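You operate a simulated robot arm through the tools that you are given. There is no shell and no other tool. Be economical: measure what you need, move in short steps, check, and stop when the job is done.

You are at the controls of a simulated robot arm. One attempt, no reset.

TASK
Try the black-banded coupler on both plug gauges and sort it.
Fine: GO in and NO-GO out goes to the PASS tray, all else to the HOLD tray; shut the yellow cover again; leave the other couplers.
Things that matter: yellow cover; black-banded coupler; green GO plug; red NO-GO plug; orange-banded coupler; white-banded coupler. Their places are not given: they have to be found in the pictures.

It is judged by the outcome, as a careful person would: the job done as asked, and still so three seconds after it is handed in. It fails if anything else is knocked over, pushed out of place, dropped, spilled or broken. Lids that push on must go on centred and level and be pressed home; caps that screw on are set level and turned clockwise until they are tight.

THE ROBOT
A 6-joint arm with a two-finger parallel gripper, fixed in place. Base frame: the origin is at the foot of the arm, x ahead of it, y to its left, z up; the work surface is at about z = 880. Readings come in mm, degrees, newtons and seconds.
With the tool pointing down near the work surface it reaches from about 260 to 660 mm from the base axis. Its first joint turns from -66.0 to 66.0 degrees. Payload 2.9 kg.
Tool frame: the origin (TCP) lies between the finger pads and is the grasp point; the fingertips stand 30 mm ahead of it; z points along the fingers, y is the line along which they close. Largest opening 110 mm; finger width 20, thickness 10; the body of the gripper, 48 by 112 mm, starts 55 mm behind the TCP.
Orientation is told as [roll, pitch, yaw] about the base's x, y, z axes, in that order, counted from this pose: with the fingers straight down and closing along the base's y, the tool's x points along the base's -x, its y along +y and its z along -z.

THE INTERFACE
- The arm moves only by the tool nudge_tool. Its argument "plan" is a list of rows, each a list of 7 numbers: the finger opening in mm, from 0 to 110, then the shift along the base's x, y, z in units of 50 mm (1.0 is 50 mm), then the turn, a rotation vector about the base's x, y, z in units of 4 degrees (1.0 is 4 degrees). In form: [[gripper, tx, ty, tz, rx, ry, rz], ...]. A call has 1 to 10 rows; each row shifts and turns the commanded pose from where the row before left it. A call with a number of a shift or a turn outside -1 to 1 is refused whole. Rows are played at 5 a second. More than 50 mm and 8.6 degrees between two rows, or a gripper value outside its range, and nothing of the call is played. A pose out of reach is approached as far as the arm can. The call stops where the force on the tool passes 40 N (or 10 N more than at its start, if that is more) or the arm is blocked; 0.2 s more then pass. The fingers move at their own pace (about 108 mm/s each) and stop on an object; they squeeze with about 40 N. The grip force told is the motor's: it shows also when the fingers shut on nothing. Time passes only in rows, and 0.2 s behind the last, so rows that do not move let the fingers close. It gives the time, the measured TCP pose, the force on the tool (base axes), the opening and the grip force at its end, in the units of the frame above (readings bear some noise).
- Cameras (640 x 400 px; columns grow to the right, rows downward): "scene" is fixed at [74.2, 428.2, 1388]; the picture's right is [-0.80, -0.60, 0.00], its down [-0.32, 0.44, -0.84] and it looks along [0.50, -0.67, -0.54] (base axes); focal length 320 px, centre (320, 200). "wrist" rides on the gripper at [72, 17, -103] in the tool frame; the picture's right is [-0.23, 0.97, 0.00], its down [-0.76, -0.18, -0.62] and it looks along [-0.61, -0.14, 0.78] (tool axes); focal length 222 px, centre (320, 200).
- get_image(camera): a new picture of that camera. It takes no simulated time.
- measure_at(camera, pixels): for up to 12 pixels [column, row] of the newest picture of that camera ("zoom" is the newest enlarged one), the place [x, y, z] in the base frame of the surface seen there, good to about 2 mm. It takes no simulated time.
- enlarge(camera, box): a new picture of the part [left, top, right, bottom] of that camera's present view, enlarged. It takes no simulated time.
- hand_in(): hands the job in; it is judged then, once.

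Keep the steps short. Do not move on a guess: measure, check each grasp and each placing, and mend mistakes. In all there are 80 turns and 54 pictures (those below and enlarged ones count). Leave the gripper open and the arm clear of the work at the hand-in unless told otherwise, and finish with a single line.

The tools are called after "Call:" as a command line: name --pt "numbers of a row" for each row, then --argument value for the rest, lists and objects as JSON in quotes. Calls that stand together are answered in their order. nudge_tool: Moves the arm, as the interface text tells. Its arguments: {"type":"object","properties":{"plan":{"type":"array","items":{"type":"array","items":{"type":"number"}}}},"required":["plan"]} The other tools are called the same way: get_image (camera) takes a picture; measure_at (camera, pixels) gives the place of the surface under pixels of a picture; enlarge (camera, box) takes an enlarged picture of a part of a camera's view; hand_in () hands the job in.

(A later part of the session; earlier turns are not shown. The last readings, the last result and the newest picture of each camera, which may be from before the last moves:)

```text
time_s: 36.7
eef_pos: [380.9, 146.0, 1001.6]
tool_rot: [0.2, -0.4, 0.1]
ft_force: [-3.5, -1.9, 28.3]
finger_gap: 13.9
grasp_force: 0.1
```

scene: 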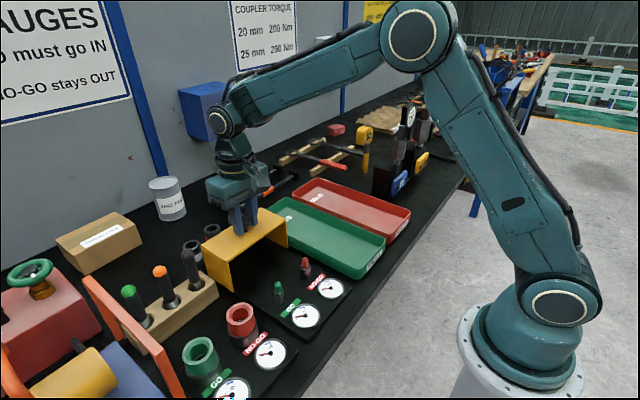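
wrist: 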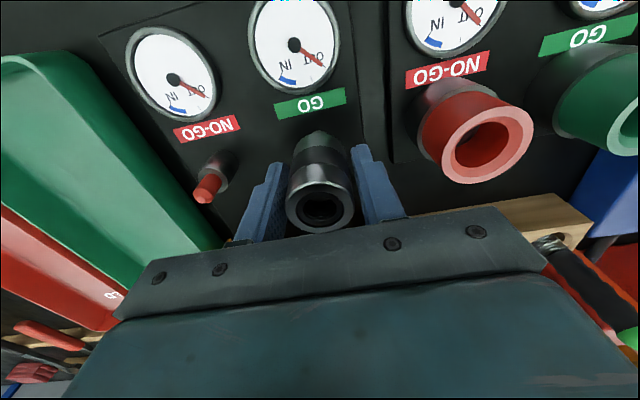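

There is contact with the rim at 28 N. I'll press slightly more.

Call:
nudge_tool --pt "14 0 0 -0.02 0 0 0" --pt "14 0 0 -0.02 0 0 0" --pt "14 0 0 -0.02 0 0 0" --pt "14 0 0 0 0 0 0"

Call:
enlarge --camera "scene" --box '[260, 240, 340, 330]'

```text
time_s: 37.1
eef_pos: [383.3, 145.2, 1002.2]
tool_rot: [0.3, -0.5, 0.1]
ft_force: [-0.6, -0.6, 5.6]
finger_gap: 14.4
grasp_force: 0.7
stopped in row 2: the force on the tool passed its limit (the readings are from after the stop); the commanded pose is now the measured one
```

```text
4.44 times, centred on (300, 285) of scene
```

zoom: 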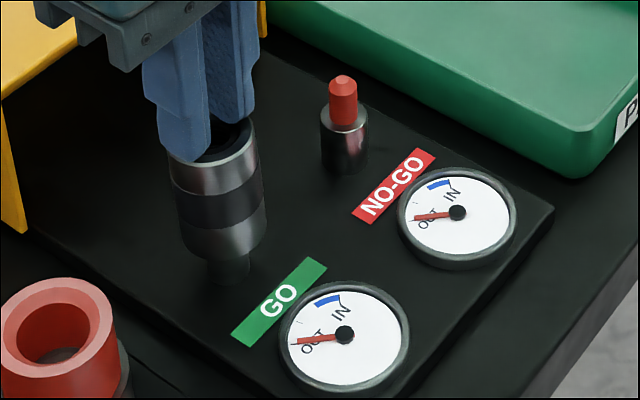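

Over 40 N straight down didn't push it in, and the dial stays OUT. To rule out a jam I'll regrip and try again with small sideways and twisting wiggles under light load. First I'll rise and open.

Call:
nudge_tool --pt "14 0 0 0.25 0 0 0" --pt "14 0 0 0 0 0 0" --pt "52 0 0 0 0 0 0" --pt "52 0 0 0 0 0 0" --pt "52 0 0 -0.4 0 0 0" --pt "52 0 0 -0.4 0 0 0" --pt "52 0 0 -0.45 0 0 0" --pt "52 0 0 0 0 0 0"

Call:
nudge_tool --pt "20 0 0 0 0 0 0" --pt "10 0 0 0 0 0 0" --pt "10 0 0 0 0 0 0" --pt "10 0 0 0 0 0 0"

```text
time_s: 38.9
eef_pos: [381.8, 146.3, 950.9]
tool_rot: [0.1, -0.6, 0.1]
ft_force: [-0.1, 0.5, 0.4]
finger_gap: 51.9
grasp_force: 0.2
```

```text
time_s: 39.9
eef_pos: [381.1, 144.9, 951.8]
tool_rot: [0.2, -0.3, 0.1]
ft_force: [0.0, -4.4, 2.0]
finger_gap: 35.3
grasp_force: 39.7
```

It is regripped with a small y-pull of -4.4 N. I'll level the tool (pitch +0.4°, roll -0.15°), shift y by -0.8 mm, press 2 mm with twists, then read.

Call:
nudge_tool --pt "10 0 -0.016 0 -0.04 0.1 0" --pt "10 0 0 -0.02 0 0 0.7" --pt "10 0 0 -0.01 0 0 -0.7" --pt "10 0 0 -0.01 0 0 -0.7" --pt "10 0 0 -0.01 0 0 0.7" --pt "10 0 0 0 0 0 0"

```text
time_s: 41.1
eef_pos: [382.0, 145.8, 951.8]
tool_rot: [0.1, -0.2, -1.4]
ft_force: [-4.6, -1.1, 9.8]
finger_gap: 35.3
grasp_force: 40.1
stopped in row 5: the force on the tool passed its limit (the readings are from after the stop); the commanded pose is now the measured one
```

It's still blocked, and the side force says to move -x. I'll try -0.8 mm in x with gentler pressing.

Call:
nudge_tool --pt "10 -0.016 0 0.01 -0.02 0.05 0.35" --pt "10 0 0 -0.02 0 0 0" --pt "10 0.006 0.006 -0.005 0 0 0.3" --pt "10 -0.012 -0.012 -0.005 0 0 -0.3" --pt "10 0.006 0.006 -0.005 0 0 0" --pt "10 0 0 0 0 0 0"

Call:
enlarge --camera "scene" --box '[260, 250, 320, 310]'

```text
time_s: 42.6
eef_pos: [382.8, 145.6, 952.6]
tool_rot: [0.2, -0.1, -0.1]
ft_force: [-3.6, -3.0, 9.8]
finger_gap: 35.5
grasp_force: 39.7
stopped in row 6: the force on the tool passed its limit (the readings are from after the stop); the commanded pose is now the measured one
```

```text
6.67 times, centred on (290, 280) of scene
```

zoom: 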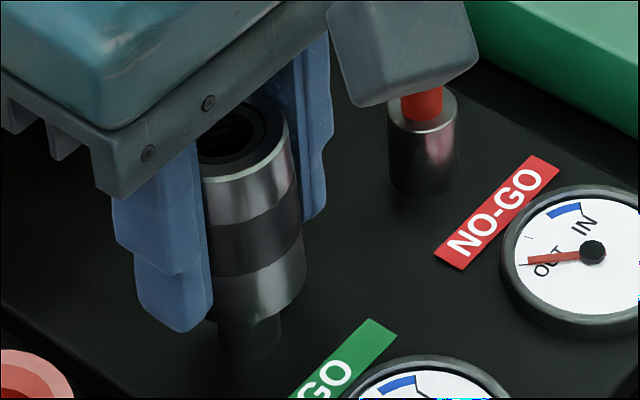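

Four well-aligned tries all blocked near 40 N with the dial at OUT. By size, the bore (about 17 mm) is below the GO plug (about 18 mm). So GO doesn't go in. Next I'll lift off and try NO-GO, 80 mm toward -y.

Call:
nudge_tool --pt "10 -0.02 0 0.1 0 0 0" --pt "10 0 0 0.2 0 0 0" --pt "10 0 0 0.3 0 0 0" --pt "10 0 0 0.3 0 0 0" --pt "10 0 0 0.2 0 0 0" --pt "10 0 -0.3 0 0 0 0" --pt "10 0 -0.5 0 0 0 0" --pt "10 0 -0.5 0 0 0 0" --pt "10 0 -0.3 0 0 0 0" --pt "10 0 0 0 0 0 0"

Call:
get_image --camera "wrist"

Call:
enlarge --camera "scene" --box '[250, 220, 350, 310]'

```text
time_s: 44.8
eef_pos: [383.1, 65.0, 1006.3]
tool_rot: [0.1, -0.2, -0.1]
ft_force: [-0.6, -0.7, -3.3]
finger_gap: 35.3
grasp_force: 39.9
```

```text
15 pictures are left
```

wrist: 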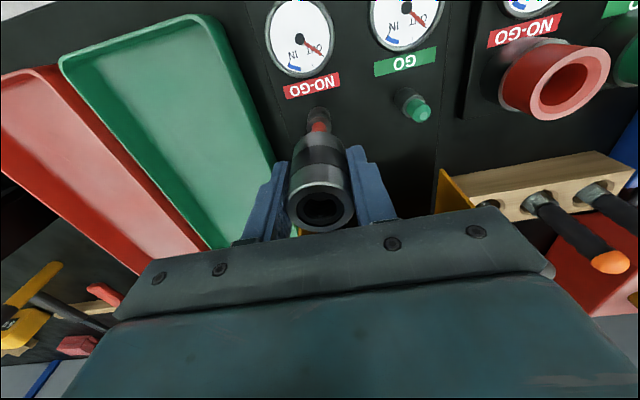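

```text
4.44 times, centred on (300, 265) of scene
```

zoom: 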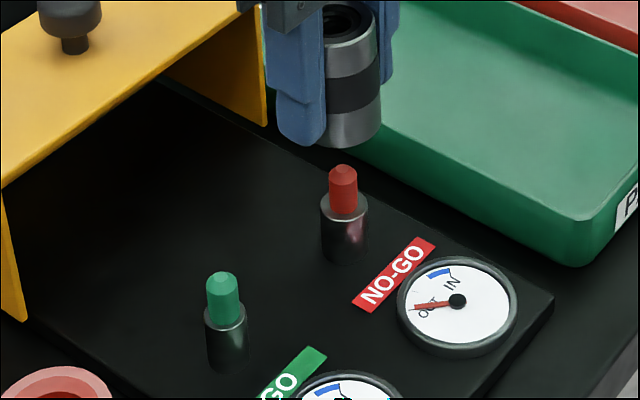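

Both plugs are clearly visible with shoulders around z 920. I'll measure the coupler centre, its bore, and the plug tops.

Call:
measure_at --camera "wrist" --pixels '[[290, 207], [352, 204], [319, 183], [323, 227]]'

Call:
measure_at --camera "zoom" --pixels '[[343, 168], [222, 276], [322, 205], [365, 203], [344, 216], [206, 316], [246, 314], [226, 328], [355, 100], [355, 140]]'

```text
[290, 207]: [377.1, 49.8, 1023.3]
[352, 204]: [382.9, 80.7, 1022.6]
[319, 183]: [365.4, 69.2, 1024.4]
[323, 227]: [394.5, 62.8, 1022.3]
```

```text
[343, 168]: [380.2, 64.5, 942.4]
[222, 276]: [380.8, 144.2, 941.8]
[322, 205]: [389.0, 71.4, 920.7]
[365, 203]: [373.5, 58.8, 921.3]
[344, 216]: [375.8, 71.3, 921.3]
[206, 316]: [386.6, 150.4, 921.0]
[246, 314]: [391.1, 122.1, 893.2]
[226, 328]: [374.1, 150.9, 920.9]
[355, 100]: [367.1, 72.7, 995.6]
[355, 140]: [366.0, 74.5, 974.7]
```

The NO-GO axis is (381,65) and the coupler centre (380,65.5). I'll shift x by +0.8 and lower until contact.

Call:
nudge_tool --pt "10 0.016 -0.006 -0.15 0 0.05 0" --pt "10 0 0 -0.2 0 0 0" --pt "10 0 0 -0.2 0 0 0" --pt "10 0 0 -0.15 0 0 0" --pt "10 0 0 -0.1 0 0 0" --pt "10 0 0 -0.08 0 0 0" --pt "10 0 0 -0.08 0 0 0" --pt "10 0 0 0 0 0 0"

```text
time_s: 46.6
eef_pos: [381.7, 64.0, 958.3]
tool_rot: [0.2, 0.1, -0.1]
ft_force: [0.5, 0.1, -1.7]
finger_gap: 35.5
grasp_force: 39.9
```

Call:
nudge_tool --pt "10 0 0 -0.05 0 0 0" --pt "10 0 0 -0.05 0 0 0" --pt "10 0 0 -0.04 0 0 0" --pt "10 0 0 -0.04 0 0 0" --pt "10 0 0 -0.04 0 0 0" --pt "10 0 0 -0.04 0 0 0" --pt "10 0 0 0 0 0 0"

Call:
get_image --camera "wrist"

Call:
measure_at --camera "wrist" --pixels '[[290, 207], [352, 204], [319, 185], [323, 227]]'

```text
time_s: 47.5
eef_pos: [384.4, 66.2, 953.4]
tool_rot: [0.2, -0.3, -0.2]
ft_force: [-4.0, -1.7, 9.6]
finger_gap: 35.4
grasp_force: 39.8
stopped in row 4: the force on the tool passed its limit (the readings are from after the stop); the commanded pose is now the measured one
```

```text
13 pictures are left
```

wrist: 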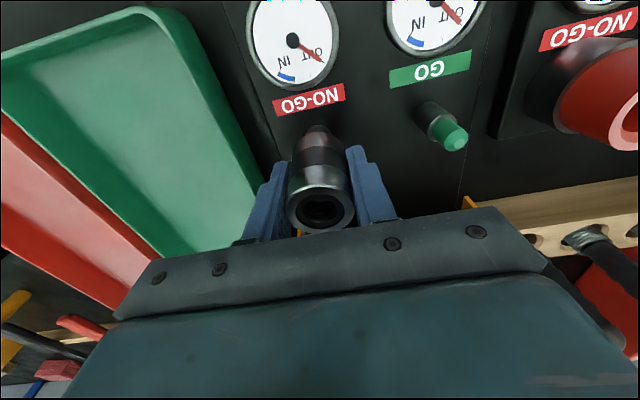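

```text
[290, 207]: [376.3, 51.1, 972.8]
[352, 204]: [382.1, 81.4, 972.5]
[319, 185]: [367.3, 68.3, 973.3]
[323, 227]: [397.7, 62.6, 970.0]
```

NO-GO blocks too (rim 972, dial OUT), so it is out. To be sure about GO, I'll compare this bore with the orange and white couplers' bores by eye, carrying it up and back over the cover at safe height.

Call:
nudge_tool --pt "10 0 0 0.1 0 0 0" --pt "10 0 0 0.25 -0.04 0.08 0" --pt "10 0 0 0.35 0 0 0" --pt "10 0 0 0.4 0 0 0" --pt "10 0 0 0.4 0 0 0" --pt "10 0 0 0.4 0 0 0" --pt "10 0 0 0.35 0 0 0" --pt "10 0 0 0.3 0 0 0" --pt "10 0 0 0.15 0 0 0"

Call:
nudge_tool --pt "10 0.2 0.1 0 0 0 0" --pt "10 0.35 0.15 0 0 0 0" --pt "10 0.5 0.2 0 0 0 0" --pt "10 0.5 0.2 0 0 0 0" --pt "10 0.5 0.15 0 0 0 0" --pt "10 0.4 0.1 0 0 0 0" --pt "10 0.25 0.05 0 0 0 0" --pt "10 0 0 0 0 0 0"

Call:
get_image --camera "wrist"

```text
time_s: 49.5
eef_pos: [384.0, 64.3, 1088.5]
tool_rot: [0.0, 0.0, -0.1]
ft_force: [1.6, -0.7, -1.9]
finger_gap: 35.3
grasp_force: 39.9
```

```text
time_s: 51.3
eef_pos: [520.2, 113.3, 1088.4]
tool_rot: [-0.1, -0.1, -0.1]
ft_force: [0.2, -0.2, -2.1]
finger_gap: 35.1
grasp_force: 39.9
```

```text
12 pictures are left
```

wrist: 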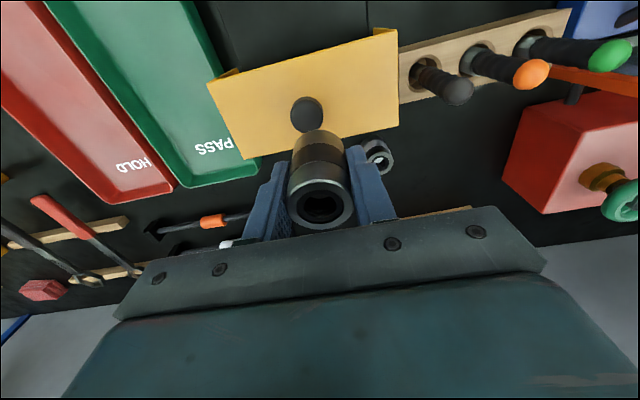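

White's rim shows at wrist (380,157). I'll enlarge it alongside the held coupler's rim.

Call:
enlarge --camera "wrist" --box '[360, 135, 400, 180]'

Call:
enlarge --camera "scene" --box '[175, 215, 255, 265]'

Call:
enlarge --camera "wrist" --box '[286, 170, 356, 240]'

```text
8.89 times, centred on (380, 158) of wrist
```

zoom: 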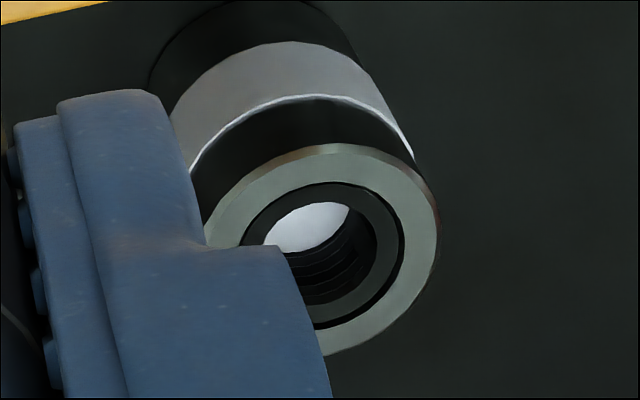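

```text
8.00 times, centred on (215, 240) of scene
```

zoom: 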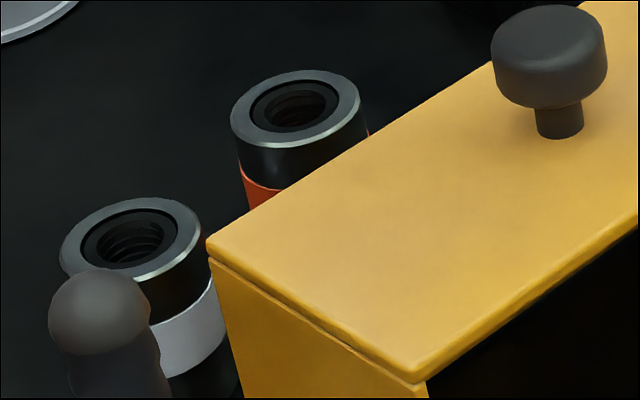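

```text
5.71 times, centred on (321, 205) of wrist
```

zoom: 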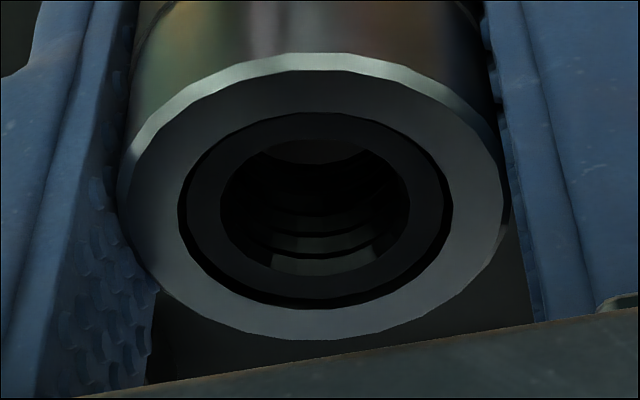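

All three bores look alike, so vision can't decide, and I need a firmer physical test on GO. I'll use the slim tip to find the exact centre: hold the bore around the tip, touch both sides in x and y, take the midpoints, then press. First I'll return above GO.

Call:
nudge_tool --pt "10 -0.2 0.05 0 0 0 0" --pt "10 -0.4 0.1 0 0 0 0" --pt "10 -0.5 0.12 0 0 0 0" --pt "10 -0.55 0.12 0 0 0 0" --pt "10 -0.5 0.12 0 0 0 0" --pt "10 -0.4 0.08 0 0 0 0" --pt "10 -0.23 0.05 0 0 0 0" --pt "10 0 0 0 0 0 0" --pt "10 0 0 0 0 0 0"

Call:
nudge_tool --pt "10 0 0 -0.2 0 0 0" --pt "10 0 0 -0.4 0 0 0" --pt "10 0 0 -0.4 0 0 0" --pt "10 0 0 -0.4 0 0 0" --pt "10 0 0 -0.2 0 0 0" --pt "10 0 0 0 0 0 0" --pt "10 0 0 0 0 0 0"

Call:
get_image --camera "wrist"

Call:
measure_at --camera "wrist" --pixels '[[290, 207], [352, 204], [319, 185], [323, 227], [317, 130]]'

```text
time_s: 53.3
eef_pos: [380.2, 144.3, 1087.2]
tool_rot: [0.0, 0.0, -0.1]
ft_force: [0.1, 0.4, -3.0]
finger_gap: 35.1
grasp_force: 40.0
```

```text
time_s: 54.9
eef_pos: [381.0, 144.2, 1008.7]
tool_rot: [0.0, 0.0, -0.1]
ft_force: [0.9, -0.4, -2.4]
finger_gap: 34.5
grasp_force: 39.8
```

```text
8 pictures are left
```

wrist: 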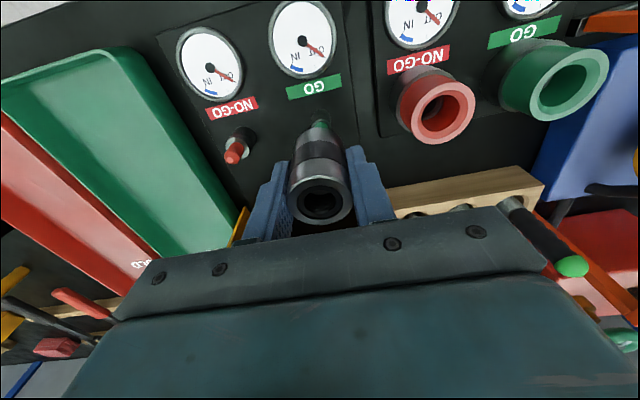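

```text
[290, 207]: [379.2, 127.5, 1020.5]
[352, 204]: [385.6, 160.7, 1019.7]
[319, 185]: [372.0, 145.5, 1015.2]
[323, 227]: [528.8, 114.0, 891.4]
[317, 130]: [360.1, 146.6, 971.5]
```

The rim is at 1020, so the bottom is about 44 below the TCP. I'll lower to bottom≈927, around the tip only.

Call:
nudge_tool --pt "10 0 0 -0.12 0 0 0" --pt "10 0 0 -0.18 0 0 0" --pt "10 0 0 -0.18 0 0 0" --pt "10 0 0 -0.12 0 0 0" --pt "10 0 0 -0.08 0 0 0" --pt "10 0 0 -0.06 0 0 0" --pt "10 0 0 0 0 0 0"

Call:
nudge_tool --pt "10 0.02 0 0 0 0 0" --pt "10 0.01 0 0 0 0 0" --pt "10 0 0 0 0 0 0"

Call:
nudge_tool --pt "10 -0.03 0 0 0 0 0" --pt "10 -0.03 0 0 0 0 0" --pt "10 0 0 0 0 0 0"

```text
time_s: 56.5
eef_pos: [380.3, 143.5, 970.0]
tool_rot: [0.1, 0.0, -0.1]
ft_force: [1.7, -0.2, -1.0]
finger_gap: 34.2
grasp_force: 40.0
```

```text
time_s: 57.3
eef_pos: [382.0, 144.5, 971.4]
tool_rot: [0.0, 0.0, -0.1]
ft_force: [-0.2, 0.1, -2.4]
finger_gap: 34.6
grasp_force: 39.6
```

```text
time_s: 58.1
eef_pos: [381.1, 145.2, 971.2]
tool_rot: [0.1, -0.3, -0.3]
ft_force: [16.9, -3.7, -6.1]
finger_gap: 34.4
grasp_force: 40.0
```

At -1.5 mm the force is +17 N in x, so that side touches. At +1.5 it is free. Now I'll find the far side in +x.

Call:
nudge_tool --pt "10 0.05 0 0 0 0 0" --pt "10 0.04 0 0 0 0 0" --pt "10 0 0 0 0 0 0"

Call:
nudge_tool --pt "10 0.02 0 0 0 0 0" --pt "10 0 0 0 0 0 0"

Call:
nudge_tool --pt "10 0.02 0 0 0 0 0" --pt "10 0 0 0 0 0 0"

```text
time_s: 58.9
eef_pos: [382.4, 143.5, 970.8]
tool_rot: [0.0, 0.1, 0.0]
ft_force: [-0.2, 0.7, -2.6]
finger_gap: 34.2
grasp_force: 39.9
```

```text
time_s: 59.5
eef_pos: [384.8, 144.8, 970.9]
tool_rot: [0.0, 0.0, -0.2]
ft_force: [-0.1, -0.1, -2.8]
finger_gap: 34.5
grasp_force: 40.4
```

```text
time_s: 60.1
eef_pos: [384.6, 144.4, 970.2]
tool_rot: [0.0, 0.0, -0.2]
ft_force: [0.3, -0.4, -2.5]
finger_gap: 34.5
grasp_force: 39.8
```

It's still free at +5 mm, so the play is larger than I thought and the centre lies further +x. I'll continue.

Call:
nudge_tool --pt "10 0.02 0 0 0 0 0" --pt "10 0 0 0 0 0 0"

Call:
nudge_tool --pt "10 0.02 0 0 0 0 0" --pt "10 0 0 0 0 0 0"

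Call:
enlarge --camera "scene" --box '[260, 240, 320, 310]'

```text
time_s: 60.7
eef_pos: [385.5, 144.8, 971.5]
tool_rot: [-0.2, 0.1, -0.1]
ft_force: [-2.4, -0.7, -2.7]
finger_gap: 34.5
grasp_force: 39.6
```

```text
time_s: 61.3
eef_pos: [385.8, 143.9, 971.8]
tool_rot: [0.0, 0.0, -0.1]
ft_force: [-7.3, -4.2, -1.8]
finger_gap: 34.4
grasp_force: 40.4
```

```text
5.71 times, centred on (290, 275) of scene
```

zoom: 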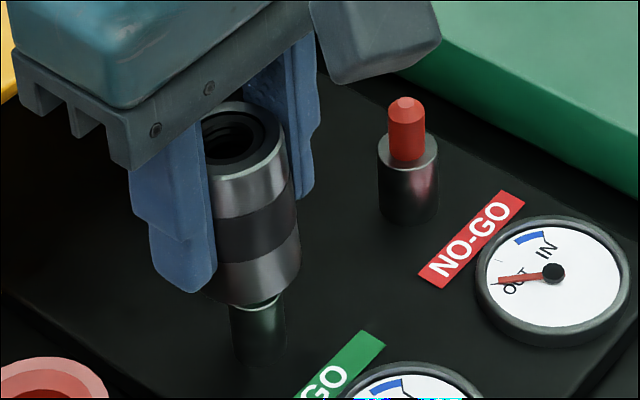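

Contact starts at about +0.1 and +5.7 mm. So the centre is +2.9 and the play 5.6 mm, giving a bore near 19.6 — wider than GO. My earlier tries were off-centre in x. I'll go to the x centre and probe y the same way.

Call:
nudge_tool --pt "10 -0.042 0 0 0 0 0" --pt "10 -0.04 0 0 0 0 0" --pt "10 0 0.04 0 0 0 0" --pt "10 0 0 0 0 0 0"

Call:
nudge_tool --pt "10 0 0.02 0 0 0 0" --pt "10 0 0 0 0 0 0"

Call:
nudge_tool --pt "10 0 0.02 0 0 0 0" --pt "10 0 0 0 0 0 0"

Call:
nudge_tool --pt "10 0 -0.06 0 0 0 0" --pt "10 0 -0.06 0 0 0 0" --pt "10 0 0 0 0 0 0"

Call:
nudge_tool --pt "10 0 -0.02 0 0 0 0" --pt "10 0 0 0 0 0 0"

```text
time_s: 62.3
eef_pos: [382.7, 148.5, 971.0]
tool_rot: [0.1, 0.0, -0.2]
ft_force: [0.7, 0.2, -1.9]
finger_gap: 34.6
grasp_force: 40.1
```

```text
time_s: 62.9
eef_pos: [382.9, 147.8, 971.8]
tool_rot: [0.0, 0.1, -0.1]
ft_force: [-1.3, -3.0, -1.4]
finger_gap: 34.3
grasp_force: 39.5
```

```text
time_s: 63.5
eef_pos: [382.1, 146.9, 969.8]
tool_rot: [-0.1, 0.1, -0.2]
ft_force: [-4.5, -10.1, -0.8]
finger_gap: 34.8
grasp_force: 39.9
```

```text
time_s: 64.3
eef_pos: [384.0, 145.0, 971.9]
tool_rot: [0.2, -0.1, 0.0]
ft_force: [1.0, 5.1, -1.6]
finger_gap: 34.4
grasp_force: 40.4
```

```text
time_s: 64.9
eef_pos: [382.6, 143.8, 969.7]
tool_rot: [0.2, -0.1, 0.1]
ft_force: [1.0, 19.2, -0.3]
finger_gap: 34.6
grasp_force: 39.2
```

y contacts are about +2.6 and -1.5, so the centre is +0.55. The side forces suggest x -0.4. I'll move to that centre and press down gently.

Call:
nudge_tool --pt "10 -0.008 0.036 0 0 0 0" --pt "10 0 0.035 0 0 0 0" --pt "10 0 0 -0.04 0 0 0" --pt "10 0 0 -0.04 0 0 0" --pt "10 0 0 -0.04 0 0 0" --pt "10 0 0 -0.04 0 0 0" --pt "10 0 0 0 0 0 0"

```text
time_s: 66.5
eef_pos: [382.4, 145.0, 961.8]
tool_rot: [-0.1, 0.0, -0.1]
ft_force: [-0.4, -0.5, -1.9]
finger_gap: 34.3
grasp_force: 40.3
```

No contact yet. I'll continue down.

Call:
nudge_tool --pt "10 0 0 -0.04 0 0 0" --pt "10 0 0 -0.04 0 0 0" --pt "10 0 0 -0.04 0 0 0" --pt "10 0 0 -0.04 0 0 0" --pt "10 0 0 -0.04 0 0 0" --pt "10 0 0 0 0 0 0"

```text
time_s: 67.9
eef_pos: [384.2, 145.2, 953.9]
tool_rot: [0.1, -0.2, -0.1]
ft_force: [4.4, -4.4, 25.4]
finger_gap: 34.2
grasp_force: 39.7
```

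There is contact with 25 N. I'll check the dial and depth.

Call:
enlarge --camera "scene" --box '[260, 240, 340, 330]'

Call:
measure_at --camera "zoom" --pixels '[[215, 185], [220, 165], [222, 240], [225, 258], [228, 275], [245, 240], [190, 245]]'

```text
4.44 times, centred on (300, 285) of scene
```

zoom: 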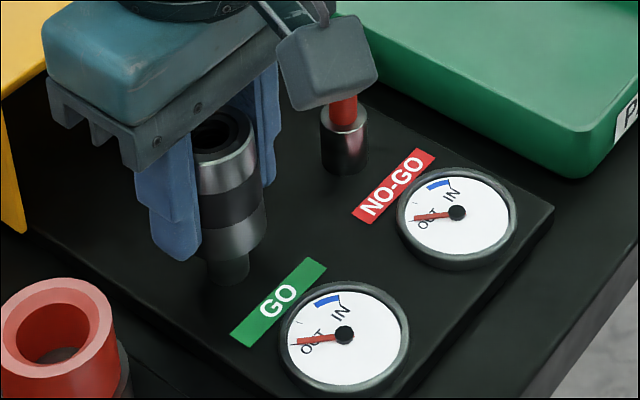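

```text
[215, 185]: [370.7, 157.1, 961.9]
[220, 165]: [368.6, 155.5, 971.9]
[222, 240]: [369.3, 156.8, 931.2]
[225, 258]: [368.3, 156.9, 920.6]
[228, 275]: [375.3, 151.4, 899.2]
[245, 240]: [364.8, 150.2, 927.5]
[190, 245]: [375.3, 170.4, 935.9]
```

It's blocked at the same height, but the coupler may have tilted in the pads during the x probing. I'll measure its rim for tilt.

Call:
get_image --camera "wrist"

Call:
measure_at --camera "wrist" --pixels '[[291, 207], [350, 205], [319, 185], [323, 226], [298, 192], [341, 191], [300, 221], [344, 219], [308, 187], [331, 187], [311, 225], [334, 224]]'

```text
5 pictures are left
```

wrist: 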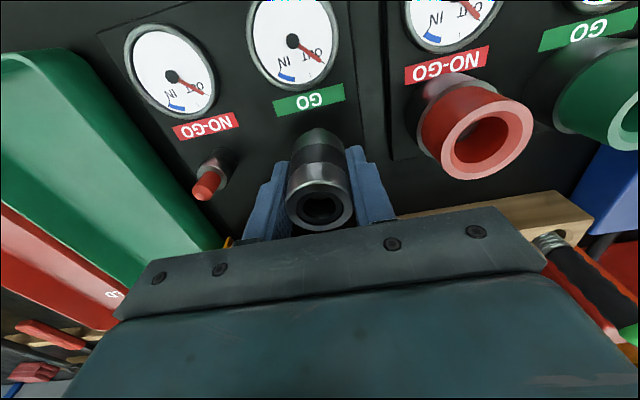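

```text
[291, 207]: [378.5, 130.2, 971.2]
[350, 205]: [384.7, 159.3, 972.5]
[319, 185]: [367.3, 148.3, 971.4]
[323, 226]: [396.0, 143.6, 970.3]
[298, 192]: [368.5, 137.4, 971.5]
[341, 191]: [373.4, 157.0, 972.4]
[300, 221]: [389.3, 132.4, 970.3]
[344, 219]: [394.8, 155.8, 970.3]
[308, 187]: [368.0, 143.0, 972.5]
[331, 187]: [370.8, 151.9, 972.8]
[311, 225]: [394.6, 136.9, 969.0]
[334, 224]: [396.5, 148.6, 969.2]
```

The rim is about 2.3 mm lower at +x, a tilt of about 5°, which puts the bottom near x 377 instead of 381. That explains the blocking. I'll lift 9 mm, turn the tool -4.8° about y to level the coupler, and measure again.

Call:
nudge_tool --pt "10 0 0 0.1 0 0 0" --pt "10 0 0 0.1 0 0 0" --pt "10 0 0 0 0 -0.3 0" --pt "10 0 0 0 0 -0.3 0" --pt "10 0 0 0 0 -0.3 0" --pt "10 0 0 0 0 -0.3 0" --pt "10 0 0 0 0 0 0"

Call:
get_image --camera "wrist"

Call:
measure_at --camera "wrist" --pixels '[[291, 207], [350, 205], [319, 185], [323, 226], [298, 192], [341, 191], [300, 221], [344, 219], [308, 187], [331, 187], [311, 225], [334, 224]]'

```text
time_s: 69.5
eef_pos: [381.5, 145.1, 960.7]
tool_rot: [0.0, -4.8, -0.1]
ft_force: [0.3, 0.8, -2.0]
finger_gap: 34.4
grasp_force: 40.2
```

```text
4 pictures are left
```

wrist: 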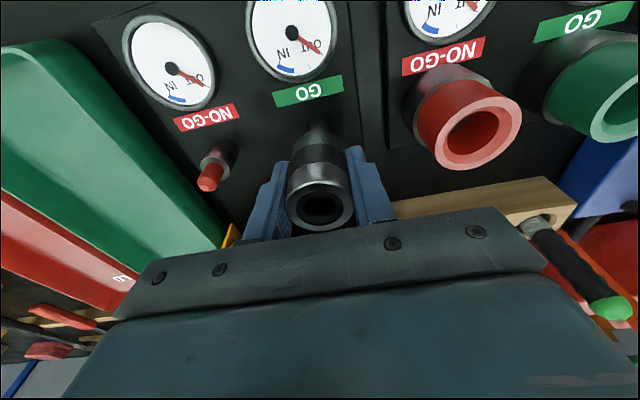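

```text
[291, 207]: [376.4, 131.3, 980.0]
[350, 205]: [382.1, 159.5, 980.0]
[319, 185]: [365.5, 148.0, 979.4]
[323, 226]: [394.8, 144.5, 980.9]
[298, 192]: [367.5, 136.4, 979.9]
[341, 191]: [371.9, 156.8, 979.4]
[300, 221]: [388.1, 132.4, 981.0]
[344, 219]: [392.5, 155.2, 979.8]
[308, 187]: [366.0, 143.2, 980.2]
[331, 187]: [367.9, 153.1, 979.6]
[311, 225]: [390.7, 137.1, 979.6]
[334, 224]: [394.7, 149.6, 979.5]
```

The rim is level at about 980, with the centre near (380,145.3). Now I'll press down.

Call:
nudge_tool --pt "10 0 0 -0.06 0 0 0" --pt "10 0 0 -0.06 0 0 0" --pt "10 0 0 -0.04 0 0 0" --pt "10 0 0 -0.04 0 0 0" --pt "10 0 0 0 0 0 0"

```text
time_s: 70.7
eef_pos: [383.3, 144.5, 955.4]
tool_rot: [0.1, -5.0, -0.2]
ft_force: [-2.6, -6.2, 25.3]
finger_gap: 34.7
grasp_force: 39.8
```

It contacts with a side force of (-2.6,-6.2). I'll raise 5 mm and re-probe the x and y edges now that it's level.

Call:
nudge_tool --pt "10 0 0 0.1 0 0 0" --pt "10 0.03 0 0.02 0 0 0" --pt "10 0 0 0 0 0 0"

Call:
nudge_tool --pt "10 0.02 0 0 0 0 0" --pt "10 0 0 0 0 0 0"

Call:
nudge_tool --pt "10 -0.04 0 0 0 0 0" --pt "10 -0.04 0 0 0 0 0" --pt "10 0 0 0 0 0 0"

Call:
nudge_tool --pt "10 -0.014 0 0 0 0 0" --pt "10 0 0 0 0 0 0"

Call:
nudge_tool --pt "10 0.044 0.04 0 0 0 0" --pt "10 0 0 0 0 0 0"

Call:
nudge_tool --pt "10 0 0.016 0 0 0 0" --pt "10 0 0 0 0 0 0"

Call:
nudge_tool --pt "10 0 -0.046 0 0 0 0" --pt "10 0 -0.05 0 0 0 0" --pt "10 0 0 0 0 0 0"

Call:
nudge_tool --pt "10 0 -0.016 0 0 0 0" --pt "10 0 0 0 0 0 0"

```text
time_s: 71.5
eef_pos: [383.7, 145.6, 958.0]
tool_rot: [0.0, -4.6, -0.1]
ft_force: [-2.6, -2.0, -3.2]
finger_gap: 34.5
grasp_force: 39.8
```

```text
time_s: 72.1
eef_pos: [384.8, 144.8, 958.4]
tool_rot: [-0.1, -4.6, -0.1]
ft_force: [-10.6, -5.1, -0.8]
finger_gap: 34.1
grasp_force: 40.2
```

```text
time_s: 72.9
eef_pos: [381.7, 145.4, 959.2]
tool_rot: [0.1, -5.0, 0.1]
ft_force: [0.4, -0.8, -2.7]
finger_gap: 34.5
grasp_force: 40.3
```

```text
time_s: 73.5
eef_pos: [380.5, 145.7, 959.0]
tool_rot: [0.2, -4.9, -0.1]
ft_force: [0.6, -0.9, -2.7]
finger_gap: 34.5
grasp_force: 40.1
```

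```text
time_s: 74.1
eef_pos: [382.2, 147.0, 960.1]
tool_rot: [-0.1, -4.8, -0.1]
ft_force: [-5.0, -4.9, 0.2]
finger_gap: 34.4
grasp_force: 39.9
```

```text
time_s: 74.7
eef_pos: [382.7, 146.7, 959.6]
tool_rot: [-0.2, -4.7, -0.2]
ft_force: [-9.3, -11.7, 2.1]
finger_gap: 34.4
grasp_force: 40.3
```

```text
time_s: 75.5
eef_pos: [382.6, 144.4, 959.5]
tool_rot: [0.2, -4.9, -0.1]
ft_force: [2.3, 4.0, -2.4]
finger_gap: 34.2
grasp_force: 39.8
```

```text
time_s: 76.1
eef_pos: [383.9, 143.6, 960.7]
tool_rot: [0.3, -5.0, -0.1]
ft_force: [8.8, 11.9, -3.1]
finger_gap: 34.4
grasp_force: 40.3
```

The y midpoint is -0.2. In x, + contact is at +1.2 and - contact lies beyond -2.2. I'll find the -x side.

Call:
nudge_tool --pt "10 0 0.052 0 0 0 0" --pt "10 -0.06 0 0 0 0 0" --pt "10 0 0 0 0 0 0"

Call:
nudge_tool --pt "10 -0.02 0 0 0 0 0" --pt "10 0 0 0 0 0 0"

Call:
nudge_tool --pt "10 -0.016 0 0 0 0 0" --pt "10 0 0 0 0 0 0"

```text
time_s: 76.9
eef_pos: [380.1, 144.5, 958.7]
tool_rot: [-0.1, -4.7, -0.1]
ft_force: [0.6, 0.6, -1.6]
finger_gap: 34.4
grasp_force: 39.9
```

```text
time_s: 77.5
eef_pos: [380.0, 143.6, 958.7]
tool_rot: [0.0, -4.8, -0.1]
ft_force: [2.5, -1.4, -2.6]
finger_gap: 34.2
grasp_force: 39.9
```

```text
time_s: 78.1
eef_pos: [379.2, 143.6, 959.5]
tool_rot: [0.1, -4.9, 0.0]
ft_force: [10.1, -1.7, -4.5]
finger_gap: 34.3
grasp_force: 40.2
```

-x contact is at -3.7, so the centre is x -1.25, y -0.2. I'll move there and press.

Call:
nudge_tool --pt "10 0.04 0 0 0 0 0" --pt "10 0.031 0 0 0 0 0" --pt "10 0 0 -0.05 0 0 0" --pt "10 0 0 -0.04 0 0 0" --pt "10 0 0 -0.04 0 0 0" --pt "10 0 0 -0.04 0 0 0" --pt "10 0 0 0 0 0 0"

```text
time_s: 79.8
eef_pos: [381.0, 145.6, 952.6]
tool_rot: [0.1, -4.9, 0.0]
ft_force: [-4.6, -0.4, 7.0]
finger_gap: 34.3
grasp_force: 40.0
stopped in row 7: the force on the tool passed its limit (the readings are from after the stop); the commanded pose is now the measured one
```

It stopped at the force limit around TCP z 952.6. Without spending a picture I can feel whether it is engaged: unload 1 mm, then move x by +1.5 mm and read the side force.

Call:
nudge_tool --pt "10 0 0 0.02 0 0 0" --pt "10 0.02 0 0 0 0 0" --pt "10 0 0 0 0 0 0"

Call:
nudge_tool --pt "10 -0.04 0 0 0 0 0" --pt "10 0 0 0 0 0 0"

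```text
time_s: 80.6
eef_pos: [382.2, 143.4, 952.6]
tool_rot: [0.1, -4.9, 0.0]
ft_force: [-5.3, -2.3, 2.2]
finger_gap: 34.4
grasp_force: 39.9
```

```text
time_s: 81.2
eef_pos: [380.8, 144.9, 952.7]
tool_rot: [0.2, -5.0, 0.0]
ft_force: [0.7, 1.0, -2.5]
finger_gap: 34.5
grasp_force: 39.9
```

Not engaged, and the -x side is freer. I'll press here (1 mm further -x).

Call:
nudge_tool --pt "10 0 0 -0.03 0 0 0" --pt "10 0 0 -0.02 0 0 0" --pt "10 0 0 0 0 0 0"

Call:
nudge_tool --pt "10 -0.012 0 0 0 0 0" --pt "10 0 0 0 0 0 0"

Call:
nudge_tool --pt "10 -0.012 0 0 0 0 0" --pt "10 0 0 0 0 0 0"

```text
time_s: 82.0
eef_pos: [381.8, 146.0, 951.5]
tool_rot: [0.1, -5.1, -0.1]
ft_force: [-8.6, -2.8, 31.1]
finger_gap: 34.2
grasp_force: 39.6
```

```text
time_s: 82.6
eef_pos: [380.8, 144.5, 952.3]
tool_rot: [0.2, -5.2, -0.1]
ft_force: [-4.7, -1.2, 37.9]
finger_gap: 34.1
grasp_force: 40.0
```

```text
time_s: 83.2
eef_pos: [381.4, 145.4, 951.4]
tool_rot: [0.2, -5.3, -0.1]
ft_force: [2.9, -0.7, 34.2]
finger_gap: 34.3
grasp_force: 39.6
```

Fx crosses zero near here, with no drop yet at 35 N. I'll sweep y a little under the same load.

Call:
nudge_tool --pt "10 0.004 -0.012 0.004 0 0 0" --pt "10 0 0 0 0 0 0"

Call:
nudge_tool --pt "10 0 -0.012 0 0 0 0" --pt "10 0 0 0 0 0 0"

Call:
nudge_tool --pt "10 0 0.036 0 0 0 0" --pt "10 0 0 0 0 0 0"

Call:
nudge_tool --pt "10 0 0.012 0 0 0 0" --pt "10 0 0 0 0 0 0"

Call:
enlarge --camera "wrist" --box '[260, 100, 380, 236]'

```text
time_s: 83.8
eef_pos: [382.0, 146.4, 951.6]
tool_rot: [0.3, -5.2, 0.0]
ft_force: [5.3, 2.8, 28.2]
finger_gap: 34.2
grasp_force: 40.7
```

```text
time_s: 84.4
eef_pos: [381.9, 145.1, 951.7]
tool_rot: [0.4, -5.2, 0.0]
ft_force: [4.4, 9.6, 27.0]
finger_gap: 34.5
grasp_force: 39.8
```

```text
time_s: 85.0
eef_pos: [381.0, 143.8, 951.3]
tool_rot: [0.1, -5.1, -0.2]
ft_force: [3.0, 0.0, 31.7]
finger_gap: 34.2
grasp_force: 39.7
```

```text
time_s: 85.6
eef_pos: [381.6, 145.9, 952.0]
tool_rot: [0.1, -5.2, -0.3]
ft_force: [4.8, -10.4, 34.4]
finger_gap: 34.0
grasp_force: 39.9
```

```text
2.94 times, centred on (320, 168) of wrist
```

zoom: 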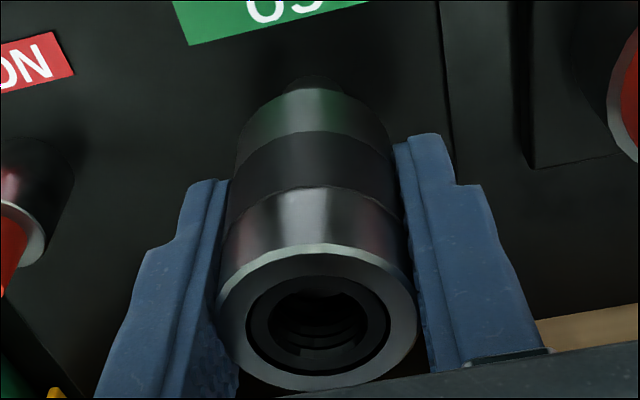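

The lateral forces show the coupler sticking by friction under load, so it didn't really slide. I'll unload 3 mm, go to the balance point (x here -0.2, y -1.5), land lightly, and read.

Call:
nudge_tool --pt "10 0 0 0.06 0 0 0" --pt "10 -0.004 -0.03 0 0 0 0" --pt "10 0 0 0 0 0 0" --pt "10 0 0 -0.03 0 0 0" --pt "10 0 0 0 0 0 0"

Call:
nudge_tool --pt "10 0 0 -0.02 0 0 0" --pt "10 0 0 0 0 0 0"

Call:
nudge_tool --pt "10 0 0 -0.02 0 0 0" --pt "10 0 0 0 0 0 0"

Call:
nudge_tool --pt "10 0 0 -0.02 0 0 0" --pt "10 0 0 0 0 0 0"

```text
time_s: 86.8
eef_pos: [378.8, 144.6, 952.6]
tool_rot: [0.3, -5.1, -0.1]
ft_force: [9.0, 1.7, 15.7]
finger_gap: 34.1
grasp_force: 39.6
```

```text
time_s: 87.4
eef_pos: [380.6, 145.6, 952.7]
tool_rot: [0.2, -5.2, -0.1]
ft_force: [6.5, -0.4, 27.9]
finger_gap: 34.1
grasp_force: 39.7
```

```text
time_s: 88.0
eef_pos: [381.5, 146.0, 952.6]
tool_rot: [0.3, -5.2, -0.2]
ft_force: [2.2, -2.4, 37.2]
finger_gap: 34.3
grasp_force: 39.8
```

```text
time_s: 88.5
eef_pos: [380.3, 146.0, 952.4]
tool_rot: [0.3, -5.2, -0.1]
ft_force: [-3.3, -2.4, 7.6]
finger_gap: 34.0
grasp_force: 40.1
stopped in row 2: the force on the tool passed its limit (the readings are from after the stop); the commanded pose is now the measured one
```

Landings from either side of centre give opposing side forces that vanish as it seats, and at the centred seat it holds 37–40 N without going in; NO-GO also stays out. Verdict: GO not in, so it goes to HOLD. I'll measure the HOLD tray interior and walls.

Call:
measure_at --camera "scene" --pixels '[[350, 205], [330, 195], [370, 215], [345, 198], [360, 210], [380, 225], [400, 212], [388, 238], [340, 215], [365, 230], [320, 183], [300, 200]]'

Call:
measure_at --camera "wrist" --pixels '[[50, 260], [20, 240], [80, 285], [100, 300], [10, 260], [60, 290], [100, 240]]'

```text
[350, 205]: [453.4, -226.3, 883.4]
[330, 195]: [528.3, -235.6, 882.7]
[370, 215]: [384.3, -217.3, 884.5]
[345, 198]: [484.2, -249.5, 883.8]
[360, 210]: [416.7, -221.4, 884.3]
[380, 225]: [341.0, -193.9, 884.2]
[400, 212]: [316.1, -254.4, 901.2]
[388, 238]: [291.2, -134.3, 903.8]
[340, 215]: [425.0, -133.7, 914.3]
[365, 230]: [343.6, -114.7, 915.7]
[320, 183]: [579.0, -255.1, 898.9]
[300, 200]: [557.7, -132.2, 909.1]
```

```text
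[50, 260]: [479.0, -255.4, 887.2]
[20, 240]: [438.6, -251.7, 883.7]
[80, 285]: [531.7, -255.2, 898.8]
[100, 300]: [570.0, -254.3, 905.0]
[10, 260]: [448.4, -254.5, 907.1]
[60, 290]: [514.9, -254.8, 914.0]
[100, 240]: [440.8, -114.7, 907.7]
```

The HOLD tray interior spans x 300–575 and y -253 to -135, with its floor at z 884. I'll lift off the plug and carry the coupler to about (430,-195), keeping the pitch that holds it level.

Call:
nudge_tool --pt "10 0 0 0.1 0 0 0" --pt "10 0 0 0.25 0 0 0" --pt "10 0 0 0.35 0 0 0" --pt "10 0 0 0.35 0 0 0" --pt "10 0 0 0.25 0 0 0" --pt "10 0 0 0.1 0 0 0" --pt "10 0 -0.2 0 0 0 0" --pt "10 0 -0.4 0 0 0 0" --pt "10 0 -0.55 0 0 0 0" --pt "10 0 -0.6 0 0 0 0"

Call:
nudge_tool --pt "10 0 -0.6 0 0 0 0" --pt "10 0 -0.6 0 0 0 0" --pt "10 0.1 -0.6 0 0 0 0" --pt "10 0.2 -0.6 0 0 0 0" --pt "10 0.25 -0.6 0 0 0 0" --pt "10 0.25 -0.6 0 0 0 0" --pt "10 0.15 -0.6 0 0 0 0" --pt "10 0.05 -0.5 0 0 0 0" --pt "10 0 -0.3 0 0 0 0" --pt "10 0 -0.07 0 0 0 0"

Call:
get_image --camera "wrist"

Call:
measure_at --camera "wrist" --pixels '[[291, 207], [350, 205], [319, 185], [322, 220], [305, 190], [335, 189], [310, 220], [335, 219]]'

```text
time_s: 90.7
eef_pos: [381.8, 58.1, 1021.6]
tool_rot: [0.2, -5.3, -0.1]
ft_force: [0.0, 0.9, -3.0]
finger_gap: 34.1
grasp_force: 40.0
```

```text
time_s: 92.9
eef_pos: [430.2, -195.8, 1021.6]
tool_rot: [0.4, -5.2, -0.1]
ft_force: [-0.1, -0.9, -2.4]
finger_gap: 34.2
grasp_force: 40.4
```

```text
2 pictures are left
```

wrist: 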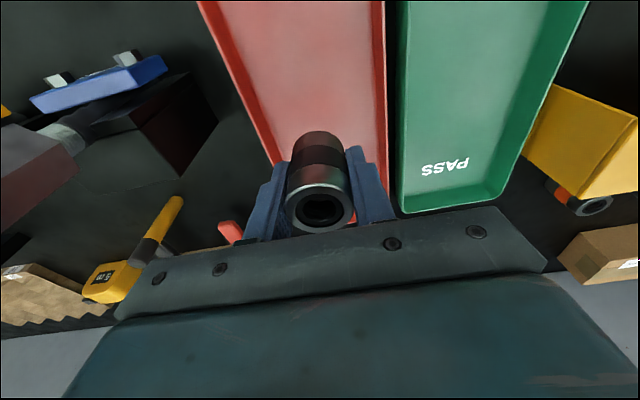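

```text
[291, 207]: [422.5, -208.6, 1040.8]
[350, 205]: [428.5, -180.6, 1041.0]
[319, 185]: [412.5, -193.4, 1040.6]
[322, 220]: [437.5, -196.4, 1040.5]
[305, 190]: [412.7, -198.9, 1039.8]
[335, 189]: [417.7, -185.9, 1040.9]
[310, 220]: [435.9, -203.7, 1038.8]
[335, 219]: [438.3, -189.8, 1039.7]
```

The coupler is over the red HOLD tray, level, with its bottom at about 985. I'll lower 92 mm, then feel for the floor.

Call:
nudge_tool --pt "10 0 0 -0.15 0 0 0" --pt "10 0 0 -0.3 0 0 0" --pt "10 0 0 -0.35 0 0 0" --pt "10 0 0 -0.35 0 0 0" --pt "10 0 0 -0.3 0 0 0" --pt "10 0 0 -0.25 0 0 0" --pt "10 0 0 -0.14 0 0 0" --pt "10 0 0 0 0 0 0"

Call:
nudge_tool --pt "10 0 0 -0.04 0 0 0" --pt "10 0 0 -0.04 0 0 0" --pt "10 0 0 -0.04 0 0 0" --pt "10 0 0 0 0 0 0"

```text
time_s: 94.7
eef_pos: [431.4, -195.9, 930.1]
tool_rot: [0.3, -5.2, -0.1]
ft_force: [-0.2, 0.0, -2.4]
finger_gap: 34.2
grasp_force: 39.6
```

```text
time_s: 95.7
eef_pos: [431.6, -195.9, 924.0]
tool_rot: [0.4, -5.4, -0.1]
ft_force: [0.1, 0.2, -2.2]
finger_gap: 34.4
grasp_force: 40.0
```

Call:
nudge_tool --pt "10 0 0 -0.04 0 0 0" --pt "10 0 0 -0.03 0 0 0" --pt "10 0 0 0 0 0 0"

```text
time_s: 96.5
eef_pos: [431.5, -195.4, 920.0]
tool_rot: [0.3, -5.2, -0.1]
ft_force: [0.4, -0.5, -1.9]
finger_gap: 34.2
grasp_force: 40.5
```

No touch yet, so I'll take a little more.

Call:
nudge_tool --pt "10 0 0 -0.03 0 0 0" --pt "10 0 0 -0.03 0 0 0" --pt "10 0 0 0 0 0 0"

```text
time_s: 97.3
eef_pos: [429.6, -196.7, 918.8]
tool_rot: [0.2, -5.6, -0.1]
ft_force: [-7.8, 4.1, 37.5]
finger_gap: 34.1
grasp_force: 39.9
```

The floor is felt at 37 N. I'll open, rise straight up, and level the tool.

Call:
nudge_tool --pt "10 0 0 0.015 0 0 0" --pt "45 0 0 0 0 0 0" --pt "56 0 0 0 0 0 0" --pt "56 0 0 0.3 0 0 0" --pt "56 0 0 0.6 0 0 0" --pt "56 0 0 0.9 0 0 0" --pt "56 0 0 0.9 -0.07 0.45 0" --pt "56 0 0 0.3 0 0.45 0" --pt "56 0 0 0 0 0.45 0.02" --pt "56 0 0 0 0 0 0"

Call:
get_image --camera "scene"

```text
time_s: 99.5
eef_pos: [431.1, -195.3, 1066.7]
tool_rot: [0.0, 0.2, 0.0]
ft_force: [-0.5, 1.3, -0.5]
finger_gap: 56.0
grasp_force: 0.1
```

```text
1 pictures are left
```

scene: 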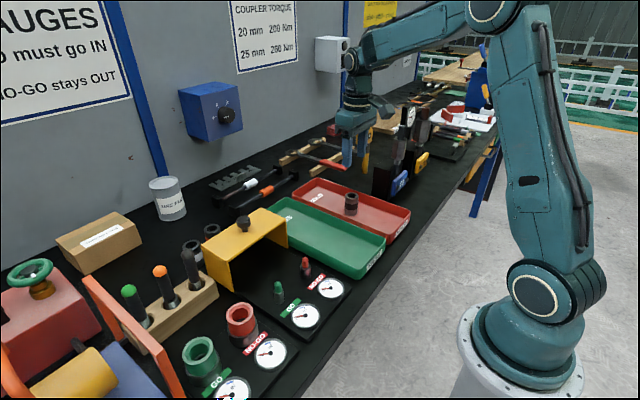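

The coupler stands upright in the red HOLD tray at (351,203). Next I'll measure the knob at (243,220) and the cover corners.

Call:
measure_at --camera "scene" --pixels '[[243, 216], [243, 219], [240, 218], [246, 218], [230, 258], [235, 240], [286, 215], [351, 195], [351, 205]]'

Call:
nudge_tool --pt "56 0.1 0.7 0.1 0 0 0" --pt "56 0.2 0.8 0 0 0 0" --pt "56 0.2 0.8 0 0 0 0" --pt "56 0.2 0.8 0 0 0 0" --pt "56 0.2 0.8 0 0 0 0" --pt "56 0.2 0.8 0 0 0 0" --pt "56 0.2 0.8 0 0 0 0" --pt "56 0.04 0.51 0 0 0 0" --pt "56 0 0 0 0 0 0"

```text
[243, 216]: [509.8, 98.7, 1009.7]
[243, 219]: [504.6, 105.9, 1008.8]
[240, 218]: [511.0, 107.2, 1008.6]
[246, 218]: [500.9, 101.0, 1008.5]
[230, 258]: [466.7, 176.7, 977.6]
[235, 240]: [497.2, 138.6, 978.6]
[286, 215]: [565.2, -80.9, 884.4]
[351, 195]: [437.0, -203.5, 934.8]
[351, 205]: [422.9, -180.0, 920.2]
```

```text
time_s: 101.5
eef_pos: [498.1, 104.5, 1072.0]
tool_rot: [0.1, 0.0, 0.0]
ft_force: [0.3, -0.3, 0.4]
finger_gap: 55.7
grasp_force: 0.1
```

The knob is at about (501,105). I'll shift x by +2, descend to z≈1013, and grip it.

Call:
nudge_tool --pt "56 0.04 0.01 -0.4 0 0 0" --pt "56 0 0 -0.4 0 0 0" --pt "56 0 0 -0.36 0 0 0" --pt "56 0 0 0 0 0 0" --pt "20 0 0 0 0 0 0" --pt "10 0 0 0 0 0 0" --pt "10 0 0 0 0 0 0"

```text
time_s: 103.1
eef_pos: [500.7, 104.9, 1014.4]
tool_rot: [0.0, 0.1, -0.1]
ft_force: [-0.2, -4.6, -3.4]
finger_gap: 27.1
grasp_force: 45.1
```

Gripped at 27.1 mm. I'll slide the cover back 105 mm toward -x.

Call:
nudge_tool --pt "10 -0.15 0 0 0 0 0" --pt "10 -0.25 0 0 0 0 0" --pt "10 -0.25 0 0 0 0 0" --pt "10 -0.25 0 0 0 0 0" --pt "10 -0.25 0 0 0 0 0" --pt "10 -0.25 0 0 0 0 0" --pt "10 -0.25 0 0 0 0 0" --pt "10 -0.25 0 0 0 0 0" --pt "10 -0.2 0 0 0 0 0" --pt "10 0 0 0 0 0 0"

Call:
measure_at --camera "scene" --pixels '[[276, 288], [329, 240], [277, 318]]'

```text
time_s: 105.3
eef_pos: [394.9, 104.8, 1014.8]
tool_rot: [0.0, 0.3, -0.1]
ft_force: [-0.3, -8.1, -13.6]
finger_gap: 27.4
grasp_force: 45.1
```

```text
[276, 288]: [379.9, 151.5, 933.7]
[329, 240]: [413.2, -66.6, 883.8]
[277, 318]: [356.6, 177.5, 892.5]
```

The cover moved smoothly to TCP x 395. I'll take the last ~16 mm in small steps until it meets its closed stop.

Call:
nudge_tool --pt "10 -0.08 0 0 0 0 0" --pt "10 -0.08 0 0 0 0 0" --pt "10 -0.08 0 0 0 0 0" --pt "10 -0.04 0 0 0 0 0" --pt "10 -0.04 0 0 0 0 0" --pt "10 0 0 0 0 0 0"

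```text
time_s: 106.7
eef_pos: [380.7, 105.3, 1015.5]
tool_rot: [0.1, 0.0, -0.1]
ft_force: [13.1, -9.8, -24.9]
finger_gap: 27.4
grasp_force: 44.8
```

Fx is +13 N at x 380.7, so the cover is at its closed stop. I'll release, rise clear, and check with the last picture.

Call:
nudge_tool --pt "50 0 0 0 0 0 0" --pt "60 0 0 0 0 0 0" --pt "60 0 0 0.4 0 0 0" --pt "60 0 0 0.8 0 0 0" --pt "60 0 0 0.9 0 0 0" --pt "60 0 -0.6 0.9 0 0 0" --pt "60 0 -0.8 0.5 0 0 0" --pt "80 0 -0.8 0 0 0 0" --pt "100 0 -0.8 0 0 0 0" --pt "100 0 0 0 0 0 0"

Call:
enlarge --camera "scene" --box '[170, 170, 430, 340]'

Call:
measure_at --camera "zoom" --pixels '[[263, 290], [388, 175], [290, 160], [188, 250]]'

```text
refused: row 6 steps farther than a row can; nothing moved
```

```text
2.35 times, centred on (300, 255) of scene
```

zoom: 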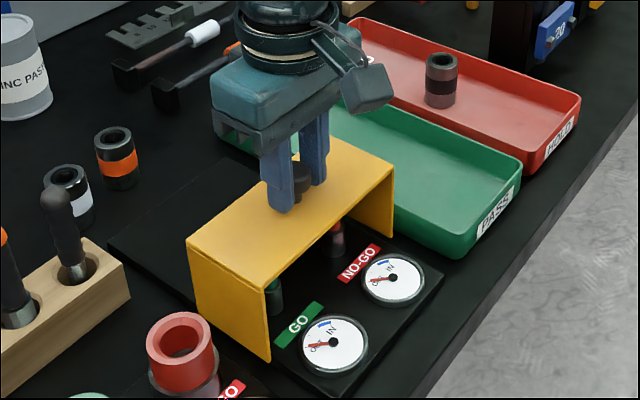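

```text
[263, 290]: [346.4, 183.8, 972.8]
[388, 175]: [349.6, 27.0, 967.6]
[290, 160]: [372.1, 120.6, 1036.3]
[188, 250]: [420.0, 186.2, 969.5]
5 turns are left
```

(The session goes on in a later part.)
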